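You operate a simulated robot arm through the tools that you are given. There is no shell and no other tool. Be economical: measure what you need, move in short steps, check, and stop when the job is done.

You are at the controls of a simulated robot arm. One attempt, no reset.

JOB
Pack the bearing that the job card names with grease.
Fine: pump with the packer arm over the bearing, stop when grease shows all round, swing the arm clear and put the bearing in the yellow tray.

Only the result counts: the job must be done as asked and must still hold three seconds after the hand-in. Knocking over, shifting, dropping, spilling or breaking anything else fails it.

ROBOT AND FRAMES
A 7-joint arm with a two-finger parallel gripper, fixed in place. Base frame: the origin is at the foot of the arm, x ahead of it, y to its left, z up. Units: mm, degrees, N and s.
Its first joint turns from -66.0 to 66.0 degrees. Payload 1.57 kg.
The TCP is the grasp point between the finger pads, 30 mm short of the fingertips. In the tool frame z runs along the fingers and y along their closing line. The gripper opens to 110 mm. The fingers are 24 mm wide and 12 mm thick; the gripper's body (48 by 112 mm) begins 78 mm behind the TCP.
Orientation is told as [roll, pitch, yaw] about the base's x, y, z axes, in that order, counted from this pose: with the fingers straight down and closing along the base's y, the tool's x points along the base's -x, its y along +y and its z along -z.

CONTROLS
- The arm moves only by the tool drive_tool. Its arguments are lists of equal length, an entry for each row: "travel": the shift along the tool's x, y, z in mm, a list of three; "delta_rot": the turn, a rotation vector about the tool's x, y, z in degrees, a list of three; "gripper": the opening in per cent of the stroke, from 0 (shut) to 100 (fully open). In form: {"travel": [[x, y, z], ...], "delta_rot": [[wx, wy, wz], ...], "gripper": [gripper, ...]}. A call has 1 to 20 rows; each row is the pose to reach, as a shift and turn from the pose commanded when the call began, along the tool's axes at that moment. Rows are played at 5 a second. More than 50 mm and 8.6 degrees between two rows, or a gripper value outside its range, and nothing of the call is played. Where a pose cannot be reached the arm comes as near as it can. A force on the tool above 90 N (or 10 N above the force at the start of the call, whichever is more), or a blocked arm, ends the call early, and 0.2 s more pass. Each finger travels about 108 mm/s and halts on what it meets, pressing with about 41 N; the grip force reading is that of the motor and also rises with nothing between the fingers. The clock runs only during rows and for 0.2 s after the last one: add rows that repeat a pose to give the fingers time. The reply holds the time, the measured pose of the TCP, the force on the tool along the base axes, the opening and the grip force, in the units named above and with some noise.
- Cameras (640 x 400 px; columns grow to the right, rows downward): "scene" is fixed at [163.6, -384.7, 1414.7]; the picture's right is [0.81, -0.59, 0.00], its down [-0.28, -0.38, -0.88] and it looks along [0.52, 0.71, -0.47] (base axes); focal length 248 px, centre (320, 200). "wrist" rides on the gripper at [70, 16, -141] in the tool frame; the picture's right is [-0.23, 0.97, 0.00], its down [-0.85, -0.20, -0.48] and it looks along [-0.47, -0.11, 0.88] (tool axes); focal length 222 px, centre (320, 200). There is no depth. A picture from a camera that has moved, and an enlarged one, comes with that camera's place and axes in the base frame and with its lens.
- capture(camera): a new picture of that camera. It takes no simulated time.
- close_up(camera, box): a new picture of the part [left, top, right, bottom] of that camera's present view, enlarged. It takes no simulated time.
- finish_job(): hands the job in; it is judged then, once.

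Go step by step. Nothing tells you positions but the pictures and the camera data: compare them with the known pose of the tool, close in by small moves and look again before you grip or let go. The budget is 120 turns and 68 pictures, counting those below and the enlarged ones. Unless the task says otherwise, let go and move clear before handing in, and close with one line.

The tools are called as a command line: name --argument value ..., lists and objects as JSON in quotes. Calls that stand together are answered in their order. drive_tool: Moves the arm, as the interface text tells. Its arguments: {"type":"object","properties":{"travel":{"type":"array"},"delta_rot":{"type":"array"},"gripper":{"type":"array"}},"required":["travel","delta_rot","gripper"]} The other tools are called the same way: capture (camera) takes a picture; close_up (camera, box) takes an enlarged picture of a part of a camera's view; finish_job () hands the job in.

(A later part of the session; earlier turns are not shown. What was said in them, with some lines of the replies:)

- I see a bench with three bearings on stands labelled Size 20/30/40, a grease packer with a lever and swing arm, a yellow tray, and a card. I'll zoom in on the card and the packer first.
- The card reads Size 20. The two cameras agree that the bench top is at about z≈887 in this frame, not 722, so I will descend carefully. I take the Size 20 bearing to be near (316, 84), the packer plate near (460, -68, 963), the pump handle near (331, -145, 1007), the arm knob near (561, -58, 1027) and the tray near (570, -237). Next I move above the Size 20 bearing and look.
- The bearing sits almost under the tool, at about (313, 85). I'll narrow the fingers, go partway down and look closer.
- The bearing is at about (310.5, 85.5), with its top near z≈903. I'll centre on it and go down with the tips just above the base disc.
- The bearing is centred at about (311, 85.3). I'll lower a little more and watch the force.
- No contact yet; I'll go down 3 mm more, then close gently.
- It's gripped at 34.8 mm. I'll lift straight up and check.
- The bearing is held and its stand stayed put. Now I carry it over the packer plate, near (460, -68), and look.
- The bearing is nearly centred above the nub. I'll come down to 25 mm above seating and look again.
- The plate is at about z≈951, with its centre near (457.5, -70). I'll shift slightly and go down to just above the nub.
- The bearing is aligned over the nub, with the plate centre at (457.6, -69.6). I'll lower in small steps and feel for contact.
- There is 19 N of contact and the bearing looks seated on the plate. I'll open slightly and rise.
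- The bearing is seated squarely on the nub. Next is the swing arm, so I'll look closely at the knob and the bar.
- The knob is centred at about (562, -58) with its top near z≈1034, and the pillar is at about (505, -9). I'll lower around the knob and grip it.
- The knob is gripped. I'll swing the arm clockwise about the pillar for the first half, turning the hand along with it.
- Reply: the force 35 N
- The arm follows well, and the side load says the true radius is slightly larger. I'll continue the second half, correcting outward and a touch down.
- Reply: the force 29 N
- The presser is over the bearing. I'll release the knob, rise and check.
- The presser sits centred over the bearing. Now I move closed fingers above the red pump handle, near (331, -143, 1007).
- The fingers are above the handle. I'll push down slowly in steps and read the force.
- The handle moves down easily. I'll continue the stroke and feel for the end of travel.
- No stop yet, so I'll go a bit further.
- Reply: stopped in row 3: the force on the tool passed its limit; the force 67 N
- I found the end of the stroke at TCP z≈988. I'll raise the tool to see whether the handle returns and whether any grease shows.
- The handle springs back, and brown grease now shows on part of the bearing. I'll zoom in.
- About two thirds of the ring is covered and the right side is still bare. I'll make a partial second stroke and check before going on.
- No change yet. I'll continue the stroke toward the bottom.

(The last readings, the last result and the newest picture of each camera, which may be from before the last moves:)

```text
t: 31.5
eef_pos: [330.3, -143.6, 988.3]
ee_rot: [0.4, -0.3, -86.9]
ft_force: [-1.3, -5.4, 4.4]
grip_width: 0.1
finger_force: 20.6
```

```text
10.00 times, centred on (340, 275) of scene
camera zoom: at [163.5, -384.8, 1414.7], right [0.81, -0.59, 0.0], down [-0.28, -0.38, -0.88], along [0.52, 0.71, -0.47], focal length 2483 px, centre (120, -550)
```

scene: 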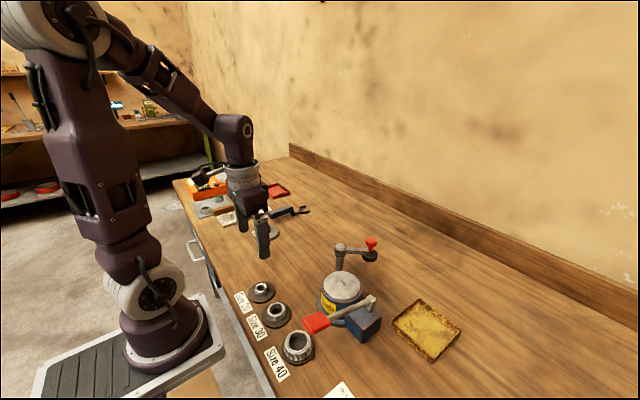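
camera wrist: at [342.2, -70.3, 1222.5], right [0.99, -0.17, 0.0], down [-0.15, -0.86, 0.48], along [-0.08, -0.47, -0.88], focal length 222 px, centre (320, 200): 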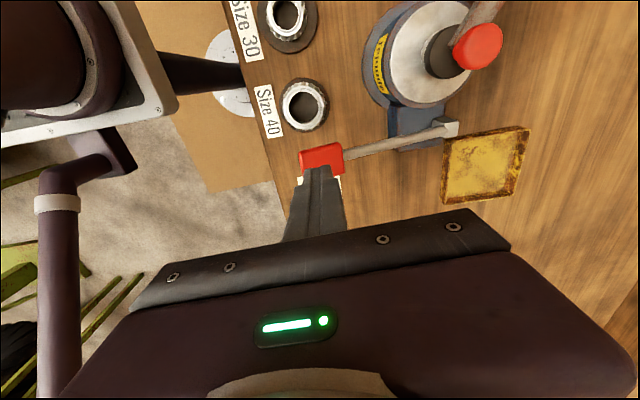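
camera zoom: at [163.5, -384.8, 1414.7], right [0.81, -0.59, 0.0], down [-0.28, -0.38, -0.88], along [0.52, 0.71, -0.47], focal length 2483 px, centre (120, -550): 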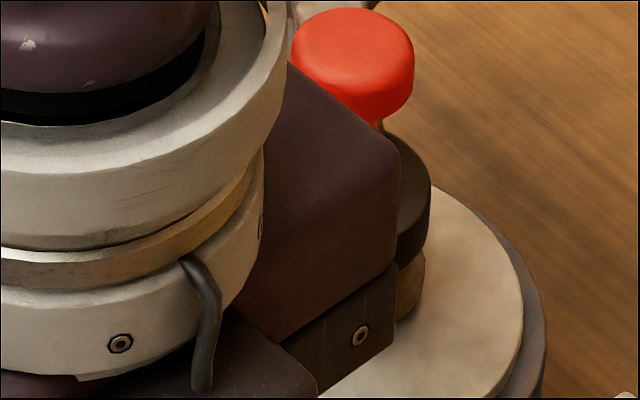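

The right side now looks covered. I'll raise the hand clear and then view the bearing from the far side.

drive_tool --travel '[[0, 0, -15], [0, 0, -35], [0, 0, -55], [0, 0, -75], [0, 0, -105], [0, 0, -132], [0, 0, -132]]' --delta_rot '[[0, 0, 0], [0, 0, 0], [0, 0, 0], [0, 0, 0], [0, 0, 0], [0, 0, 0], [0, 0, 0]]' --gripper '[0, 0, 0, 0, 0, 0, 0]'

close_up --camera "scene" --box '[325, 255, 355, 295]'

```text
t: 33.1
eef_pos: [328.4, -141.1, 1120.1]
ee_rot: [0.2, -0.1, -86.7]
ft_force: [1.0, -0.8, -0.1]
grip_width: 0.0
finger_force: 21.0
```

```text
10.00 times, centred on (340, 275) of scene
camera zoom: at [163.6, -384.7, 1414.7], right [0.81, -0.59, 0.0], down [-0.28, -0.38, -0.88], along [0.52, 0.71, -0.47], focal length 2483 px, centre (120, -550)
```

zoom: 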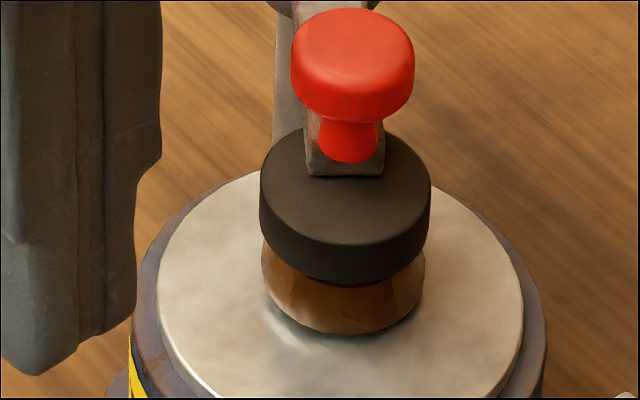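

The visible side is fully covered. I'll move to the far side and use the wrist camera to check there.

drive_tool --travel '[[9, 40, 0], [19, 80, 0], [28, 120, 0], [38, 160, 0], [47, 200, 0], [56, 240, 0], [65.6, 275.6, 0], [65.6, 275.6, 40], [65.6, 275.6, 80], [65.6, 275.6, 120], [65.6, 275.6, 120]]' --delta_rot '[[0, 0, 0], [0, 0, 0], [0, 0, 0], [0, 0, 0], [0, 0, 0], [0, 0, 0], [0, 0, 0], [0, 0, 0], [0, 0, 0], [0, 0, 0], [0, 0, 0]]' --gripper '[0, 0, 0, 0, 0, 0, 0, 0, 0, 0, 0]'

close_up --camera "wrist" --box '[114, 150, 244, 240]'

```text
t: 35.5
eef_pos: [604.0, -60.7, 1003.2]
ee_rot: [0.2, -0.1, -86.9]
ft_force: [0.1, 0.1, -0.1]
grip_width: 0.0
finger_force: 21.3
```

```text
4.44 times, centred on (179, 195) of wrist
camera zoom: at [615.2, 9.9, 1144.6], right [0.98, -0.17, 0.01], down [-0.15, -0.86, 0.48], along [-0.08, -0.47, -0.88], focal length 987 px, centre (947, 222)
```

zoom: 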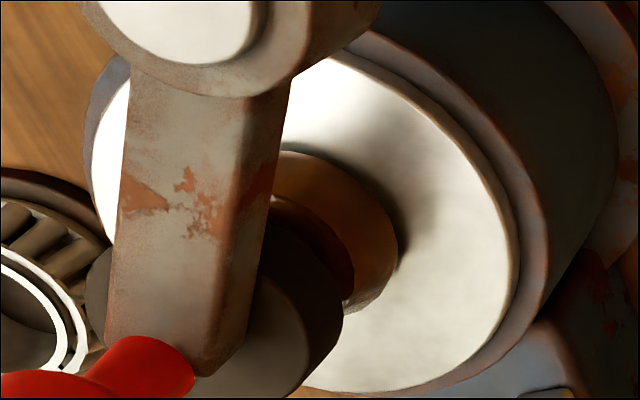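

The +x side is covered with grease. One last check is from the -x/+y side, hidden behind the arm bar.

drive_tool --travel '[[0, 0, -40], [0, 0, -80], [0, 0, -118], [5, -40, -118], [11, -80, -118], [17, -120, -118], [23, -160, -118], [29, -200, -118], [34.3, -242.4, -118], [34.3, -242.4, -80], [34.3, -242.4, -40], [34.3, -242.4, -2], [34.3, -242.4, -2]]' --delta_rot '[[0, 0, 0], [0, 0, 0], [0, 0, 0], [0, 0, 0], [0, 0, 0], [0, 0, 0], [0, 0, 0], [0, 0, 0], [0, 0, 0], [0, 0, 0], [0, 0, 0], [0, 0, 0], [0, 0, 0]]' --gripper '[0, 0, 0, 0, 0, 0, 0, 0, 0, 0, 0, 0, 0]'

close_up --camera "wrist" --box '[370, 130, 500, 230]'

```text
t: 38.3
eef_pos: [359.2, -40.6, 1006.0]
ee_rot: [0.2, 0.1, -86.8]
ft_force: [0.1, 0.1, -1.1]
grip_width: 0.0
finger_force: 21.2
```

```text
4.00 times, centred on (435, 180) of wrist
camera zoom: at [370.8, 29.5, 1148.4], right [0.99, -0.17, 0.01], down [-0.15, -0.86, 0.48], along [-0.08, -0.47, -0.88], focal length 888 px, centre (-140, 280)
```

zoom: 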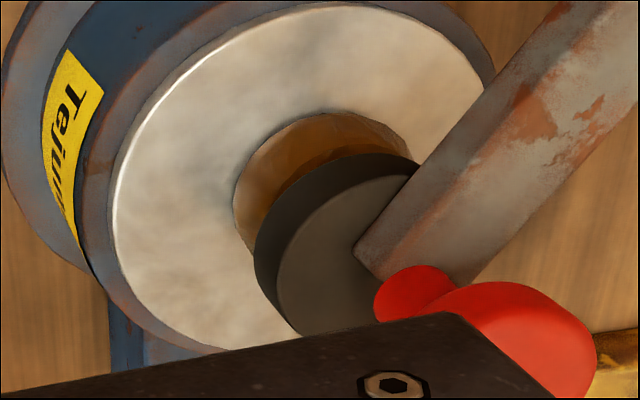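

Grease shows all round, so pumping is done. Now I go back to the knob and grip it to swing the arm clear.

drive_tool --travel '[[0, 0, -40], [0, 0, -80], [0, 0, -114], [-12, 33, -114], [-24, 66, -114], [-35.4, 97.9, -114], [-35.4, 97.9, -114], [-35.4, 97.9, -80], [-35.4, 97.9, -55], [-35.4, 97.9, -36], [-35.4, 97.9, -36]]' --delta_rot '[[0, 0, 0], [0, 0, 0], [0, 0, 0], [0, 0, 0], [0, 0, 0], [0, 0, 0], [0, 0, 0], [0, 0, 0], [0, 0, 0], [0, 0, 0], [0, 0, 0]]' --gripper '[0, 10, 20, 30, 42, 46, 46, 46, 46, 46, 46]'

close_up --camera "wrist" --box '[220, 80, 440, 220]'

```text
t: 40.7
eef_pos: [460.5, -71.5, 1038.2]
ee_rot: [0.2, 0.0, -86.8]
ft_force: [0.3, 0.8, 0.2]
grip_width: 50.6
finger_force: 0.0
```

```text
2.86 times, centred on (330, 150) of wrist
camera zoom: at [472.0, -1.4, 1180.8], right [0.99, -0.17, 0.01], down [-0.15, -0.86, 0.48], along [-0.08, -0.47, -0.88], focal length 635 px, centre (291, 343)
```

zoom: 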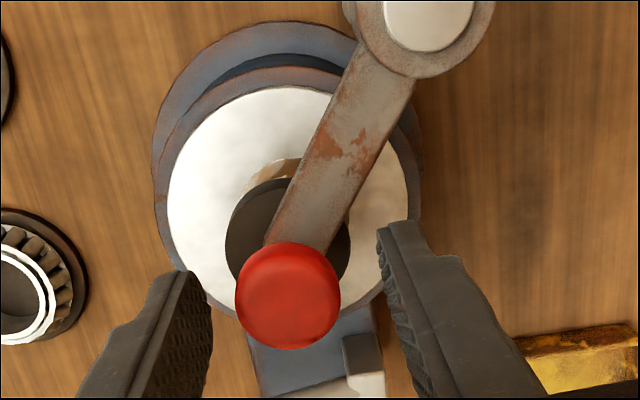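

The fingers straddle the knob. I'll nudge 2 mm, grip and swing the arm back the first half.

drive_tool --travel '[[2, 0, -1], [2, 0, -1], [2, 0, -1], [2, 0, -1], [2, 0, -1]]' --delta_rot '[[0, 0, 0], [0, 0, 0], [0, 0, 0], [0, 0, 0], [0, 0, 0]]' --gripper '[46, 36, 28, 20, 20]'

drive_tool --travel '[[-6.1, 7.3, 0], [-11, 15.4, 0], [-14.8, 24.1, 0], [-17.4, 33.3, 0], [-18.8, 42.6, 0], [-19.1, 52.1, 0], [-19.1, 52.1, 0]]' --delta_rot '[[0, 0, -7.2], [0, 0, -14.4], [0, 0, -21.6], [0, 0, -28.8], [0, 0, -36], [0, 0, -43.2], [0, 0, -43.2]]' --gripper '[20, 20, 20, 20, 20, 20, 20]'

close_up --camera "scene" --box '[290, 210, 410, 330]'

```text
t: 41.9
eef_pos: [460.1, -69.6, 1041.3]
ee_rot: [0.3, 0.0, -86.7]
ft_force: [-0.6, 0.5, 0.2]
grip_width: 27.1
finger_force: 37.4
```

```text
t: 43.5
eef_pos: [511.2, -84.7, 1041.4]
ee_rot: [0.1, -0.1, -43.6]
ft_force: [-1.1, -0.3, -20.6]
grip_width: 27.4
finger_force: 38.0
```

```text
3.33 times, centred on (350, 270) of scene
camera zoom: at [163.9, -384.7, 1414.7], right [0.81, -0.59, 0.0], down [-0.28, -0.38, -0.88], along [0.52, 0.71, -0.47], focal length 828 px, centre (220, -33)
```

zoom: 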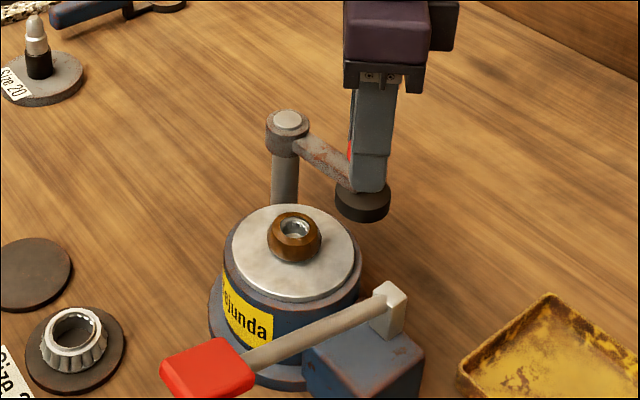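

The bearing is brown all round on its top and the arm is swinging clear. I'll finish the swing to its original rest position.

drive_tool --travel '[[-5.9, 7.6, 0], [-10.7, 15.8, 0], [-14.6, 24.7, 0], [-17.1, 33.9, 0], [-18.6, 43.4, 0], [-18.9, 53.0, 0], [-18.9, 53.0, 0]]' --delta_rot '[[0, 0, -7.2], [0, 0, -14.4], [0, 0, -21.6], [0, 0, -28.8], [0, 0, -36], [0, 0, -43.4], [0, 0, -43.4]]' --gripper '[20, 20, 20, 20, 20, 20, 20]'

drive_tool --travel '[[0, 0, 0], [0, 0, 0], [0, 0, 0], [0, 0, -20], [0, 0, -50], [0, 0, -80], [0, 0, -80]]' --delta_rot '[[0, 0, 0], [0, 0, 0], [0, 0, 0], [0, 0, 0], [0, 0, 0], [0, 0, 0], [0, 0, 0]]' --gripper '[28, 38, 46, 46, 46, 46, 46]'

close_up --camera "scene" --box '[290, 210, 410, 330]'

```text
t: 45.1
eef_pos: [562.5, -58.2, 1043.0]
ee_rot: [0.0, -0.4, 0.0]
ft_force: [8.0, -5.7, -18.1]
grip_width: 27.2
finger_force: 37.7
```

```text
t: 46.7
eef_pos: [562.3, -57.5, 1122.9]
ee_rot: [0.0, -0.3, -0.1]
ft_force: [-0.2, 0.4, 0.1]
grip_width: 50.4
finger_force: 0.1
```

```text
3.33 times, centred on (350, 270) of scene
camera zoom: at [163.6, -384.7, 1414.7], right [0.81, -0.59, 0.0], down [-0.28, -0.38, -0.88], along [0.52, 0.71, -0.47], focal length 828 px, centre (220, -33)
```

zoom: 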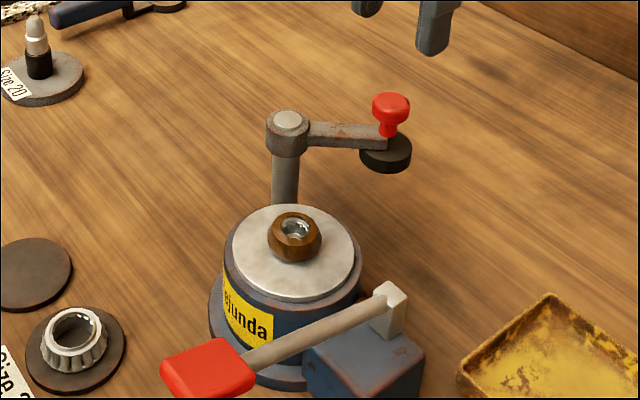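

The arm is back at its rest position. Now I go above the packed bearing and inspect it from above.

drive_tool --travel '[[35, -4, 0], [70, -8, 0], [104.7, -12, 0], [104.7, -12, 40], [104.7, -12, 75], [104.7, -12, 75]]' --delta_rot '[[0, 0, 0], [0, 0, 0], [0, 0, 0], [0, 0, 0], [0, 0, 0], [0, 0, 0]]' --gripper '[48, 48, 48, 48, 48, 48]'

close_up --camera "wrist" --box '[220, 80, 440, 220]'

```text
t: 48.1
eef_pos: [457.2, -70.4, 1044.4]
ee_rot: [-0.1, -0.3, -0.1]
ft_force: [-1.2, 0.3, -0.3]
grip_width: 52.7
finger_force: 0.0
```

```text
2.86 times, centred on (330, 150) of wrist
camera zoom: at [387.4, -54.6, 1186.8], right [0.23, 0.97, 0.0], down [0.85, -0.2, 0.48], along [0.47, -0.11, -0.88], focal length 635 px, centre (291, 343)
```

zoom: 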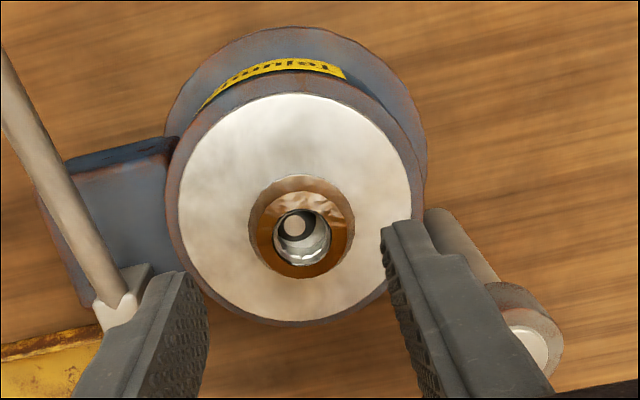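

Grease is all round from above, except that I want a closer look at the lighter patch at the top edge.

close_up --camera "wrist" --box '[300, 135, 348, 180]'

```text
8.89 times, centred on (324, 158) of wrist
camera zoom: at [387.4, -54.6, 1186.8], right [0.23, 0.97, 0.0], down [0.85, -0.2, 0.48], along [0.47, -0.11, -0.88], focal length 1974 px, centre (284, 578)
```

zoom: 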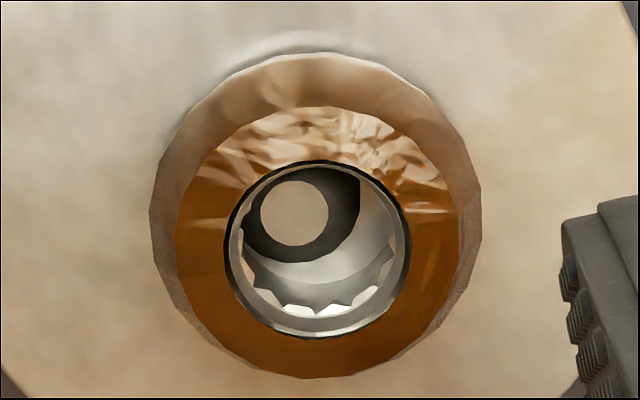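

The bearing is packed all round; the light patches are reflections. I'll lower, grip the bearing and lift.

drive_tool --travel '[[-1.5, 1, 20], [-1.5, 1, 40], [-1.5, 1, 48], [-1.5, 1, 52], [-1.5, 1, 52], [-1.5, 1, 52], [-1.5, 1, 52], [-1.5, 1, 52], [-1.5, 1, 52]]' --delta_rot '[[0, 0, 0], [0, 0, 0], [0, 0, 0], [0, 0, 0], [0, 0, 0], [0, 0, 0], [0, 0, 0], [0, 0, 0], [0, 0, 0]]' --gripper '[48, 48, 48, 48, 40, 34, 28, 25, 25]'

drive_tool --travel '[[0, 0, -8], [0, 0, -20], [0, 0, -45], [0, 0, -80], [0, 0, -110], [0, 0, -110]]' --delta_rot '[[0, 0, 0], [0, 0, 0], [0, 0, 0], [0, 0, 0], [0, 0, 0], [0, 0, 0]]' --gripper '[25, 25, 25, 25, 25, 25]'

capture --camera "wrist"

```text
t: 50.1
eef_pos: [458.1, -70.2, 994.4]
ee_rot: [0.0, -0.3, -0.2]
ft_force: [0.4, -0.4, -0.4]
grip_width: 32.7
finger_force: 41.0
```

```text
t: 51.5
eef_pos: [459.8, -70.2, 1106.9]
ee_rot: [0.1, -0.2, -0.2]
ft_force: [-0.3, -0.2, -0.2]
grip_width: 32.6
finger_force: 41.0
```

```text
16 pictures are left
camera wrist: at [388.1, -53.7, 1247.7], right [0.23, 0.97, 0.0], down [0.85, -0.2, 0.48], along [0.47, -0.11, -0.88], focal length 222 px, centre (320, 200)
```

wrist: 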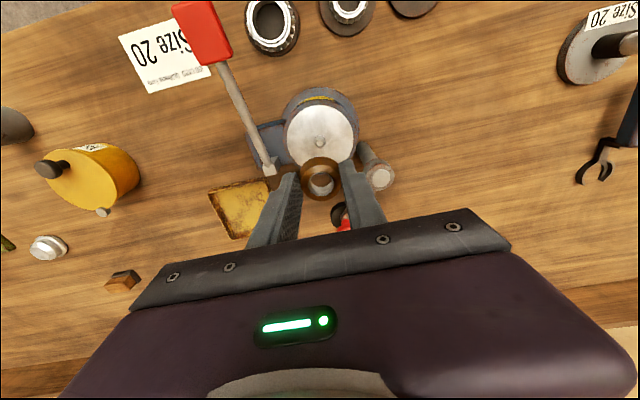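

The bearing is held. I'll carry it high over to the tray and look.

drive_tool --travel '[[-22, -33, 0], [-45, -66, 0], [-67, -100, 0], [-88, -132, 0], [-106, -163, 0], [-106, -163, 40], [-106, -163, 80], [-106, -163, 80]]' --delta_rot '[[0, 0, 0], [0, 0, 0], [0, 0, 0], [0, 0, 0], [0, 0, 0], [0, 0, 0], [0, 0, 0], [0, 0, 0]]' --gripper '[25, 25, 25, 25, 25, 25, 25, 25]'

capture --camera "wrist"

close_up --camera "scene" --box '[330, 220, 490, 380]'

```text
t: 53.3
eef_pos: [566.4, -232.0, 1026.3]
ee_rot: [-0.1, -0.3, -0.2]
ft_force: [0.9, -0.1, -1.6]
grip_width: 32.4
finger_force: 40.7
```

```text
15 pictures are left
camera wrist: at [494.6, -216.4, 1167.3], right [0.23, 0.97, 0.0], down [0.85, -0.2, 0.48], along [0.47, -0.11, -0.88], focal length 222 px, centre (320, 200)
```

wrist: 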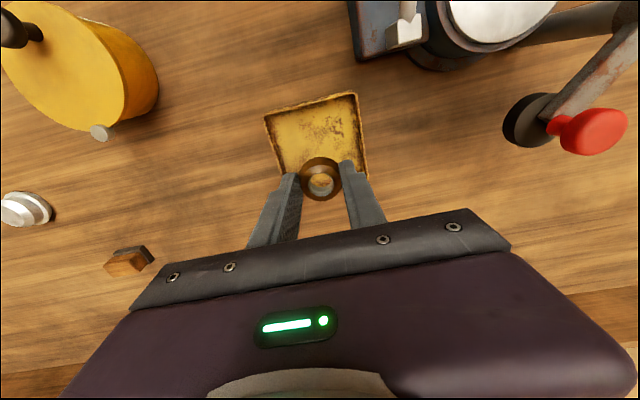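

```text
2.50 times, centred on (410, 300) of scene
camera zoom: at [163.6, -384.7, 1414.7], right [0.81, -0.59, 0.0], down [-0.28, -0.38, -0.88], along [0.52, 0.71, -0.47], focal length 621 px, centre (95, -50)
```

zoom: 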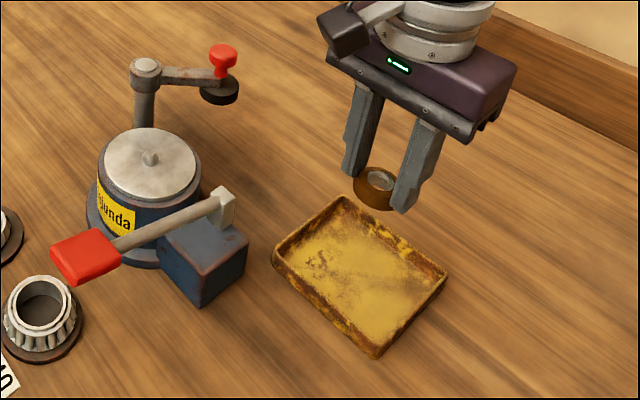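

The tray spans about x 519–625 and y -286 to -179, so I'm nearly centred over it. I'll go down most of the way.

drive_tool --travel '[[-4, -1, 30], [-4, -1, 60], [-4, -1, 80], [-4, -1, 88], [-4, -1, 88]]' --delta_rot '[[0, 0, 0], [0, 0, 0], [0, 0, 0], [0, 0, 0], [0, 0, 0]]' --gripper '[25, 25, 25, 25, 25]'

close_up --camera "scene" --box '[380, 270, 480, 370]'

close_up --camera "wrist" --box '[220, 80, 440, 220]'

```text
t: 54.5
eef_pos: [569.5, -233.9, 936.5]
ee_rot: [0.0, -0.3, -0.3]
ft_force: [0.0, -0.4, -0.1]
grip_width: 32.6
finger_force: 40.4
```

```text
4.00 times, centred on (430, 320) of scene
camera zoom: at [163.6, -384.7, 1414.7], right [0.81, -0.59, 0.0], down [-0.28, -0.38, -0.88], along [0.52, 0.71, -0.47], focal length 993 px, centre (-120, -280)
```

zoom: 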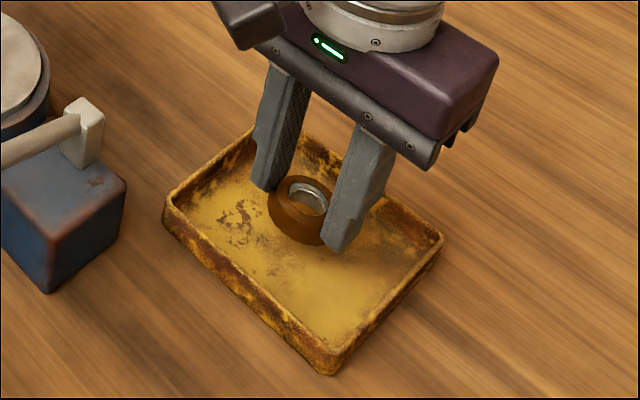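

```text
2.86 times, centred on (330, 150) of wrist
camera zoom: at [498.7, -217.2, 1078.0], right [0.23, 0.97, 0.0], down [0.85, -0.2, 0.48], along [0.47, -0.11, -0.88], focal length 635 px, centre (291, 343)
```

zoom: 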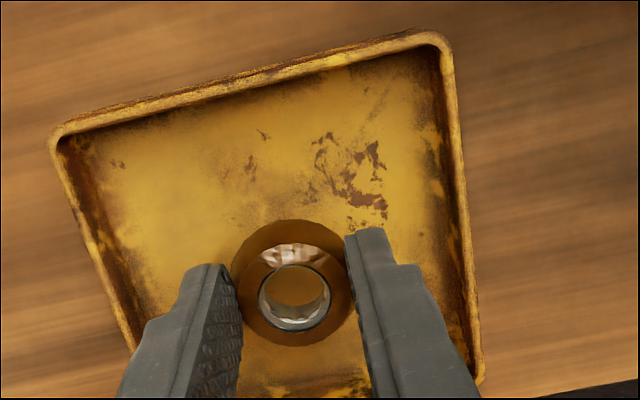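

It's centred in the tray. I'll descend slowly to contact.

drive_tool --travel '[[0, 0, 2], [0, 0, 4], [0, 0, 6], [0, 0, 8], [0, 0, 8]]' --delta_rot '[[0, 0, 0], [0, 0, 0], [0, 0, 0], [0, 0, 0], [0, 0, 0]]' --gripper '[25, 25, 25, 25, 25]'

drive_tool --travel '[[0, 0, 1], [0, 0, 2], [0, 0, 3], [0, 0, 3]]' --delta_rot '[[0, 0, 0], [0, 0, 0], [0, 0, 0], [0, 0, 0]]' --gripper '[25, 25, 25, 25]'

close_up --camera "scene" --box '[400, 290, 460, 350]'

```text
t: 55.7
eef_pos: [569.2, -235.0, 929.8]
ee_rot: [0.1, -0.3, -0.3]
ft_force: [-0.7, -0.7, -1.4]
grip_width: 32.6
finger_force: 40.8
```

```text
t: 56.7
eef_pos: [568.4, -235.9, 925.3]
ee_rot: [-0.1, -0.3, -0.2]
ft_force: [-0.3, -0.2, -1.0]
grip_width: 32.5
finger_force: 40.4
```

```text
6.67 times, centred on (430, 320) of scene
camera zoom: at [163.6, -384.7, 1414.7], right [0.81, -0.59, 0.0], down [-0.28, -0.38, -0.88], along [0.52, 0.71, -0.47], focal length 1655 px, centre (-413, -600)
```

zoom: 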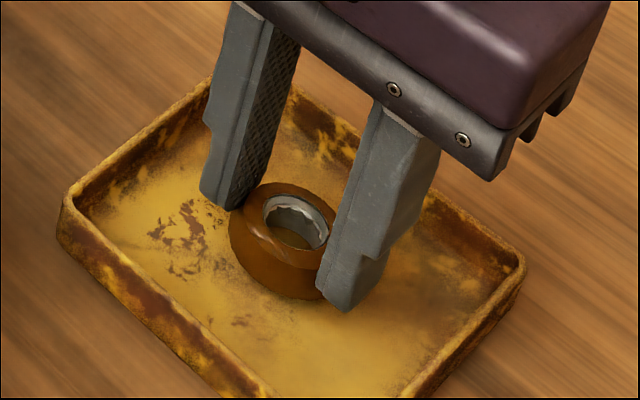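

Still no contact. I'll continue in 1 mm steps.

drive_tool --travel '[[0, 0, 1], [0, 0, 2], [0, 0, 3], [0, 0, 3]]' --delta_rot '[[0, 0, 0], [0, 0, 0], [0, 0, 0], [0, 0, 0]]' --gripper '[25, 25, 25, 25]'

```text
t: 57.7
eef_pos: [568.6, -234.0, 924.3]
ee_rot: [-0.1, -0.4, -0.2]
ft_force: [-1.9, 1.3, 13.3]
grip_width: 32.1
finger_force: 41.0
```

The bearing touched down at 13 N. I'll release and rise.

drive_tool --travel '[[0, 0, -0.5], [0, 0, -0.5], [0, 0, -0.5], [0, 0, -0.5], [0, 0, -0.5]]' --delta_rot '[[0, 0, 0], [0, 0, 0], [0, 0, 0], [0, 0, 0], [0, 0, 0]]' --gripper '[28, 33, 40, 44, 44]'

drive_tool --travel '[[0, 0, -15], [0, 0, -40], [0, 0, -80], [0, 0, -120], [0, 0, -160], [0, 0, -160]]' --delta_rot '[[0, 0, 0], [0, 0, 0], [0, 0, 0], [0, 0, 0], [0, 0, 0], [0, 0, 0]]' --gripper '[44, 44, 44, 44, 44, 44]'

capture --camera "scene"

close_up --camera "wrist" --box '[240, 60, 400, 200]'

```text
t: 58.9
eef_pos: [568.7, -234.4, 922.8]
ee_rot: [0.0, -0.2, -0.3]
ft_force: [-0.4, -0.4, 0.1]
grip_width: 48.4
finger_force: 0.1
```

```text
t: 60.3
eef_pos: [566.3, -232.0, 1082.4]
ee_rot: [0.0, -0.3, -0.2]
ft_force: [0.0, 0.4, 0.3]
grip_width: 48.4
finger_force: 0.0
```

```text
10 pictures are left
```

scene: 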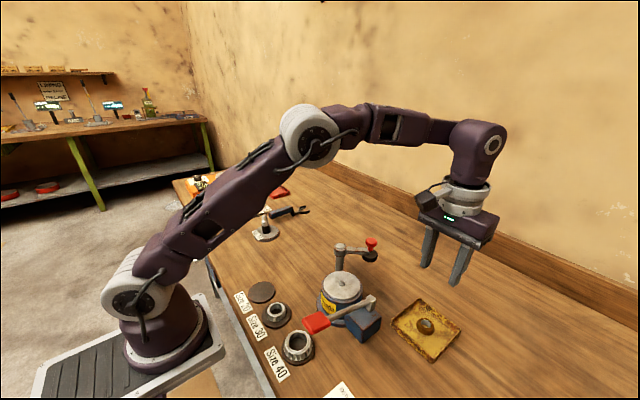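

```text
2.86 times, centred on (320, 130) of wrist
camera zoom: at [495.9, -215.2, 1223.5], right [0.23, 0.97, 0.0], down [0.85, -0.2, 0.48], along [0.47, -0.11, -0.88], focal length 635 px, centre (320, 400)
```

zoom: 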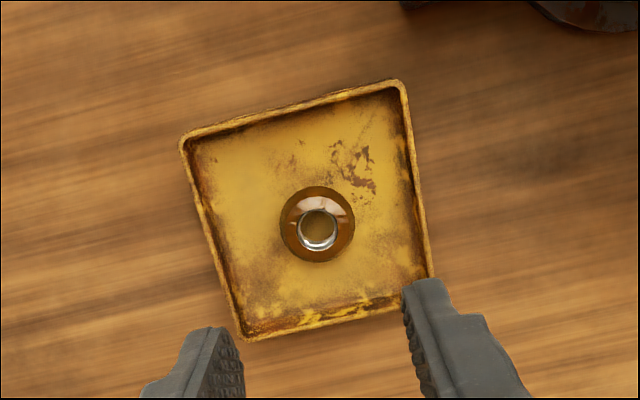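

The packed Size 20 bearing sits flat in the yellow tray, the arm is clear and everything else is in place. I'm handing in.

finish_job

```text
The job is handed in.
```

The Size 20 bearing named on the job card is packed with grease all round and sits in the yellow tray; the packer arm is swung clear, and the job is handed in.
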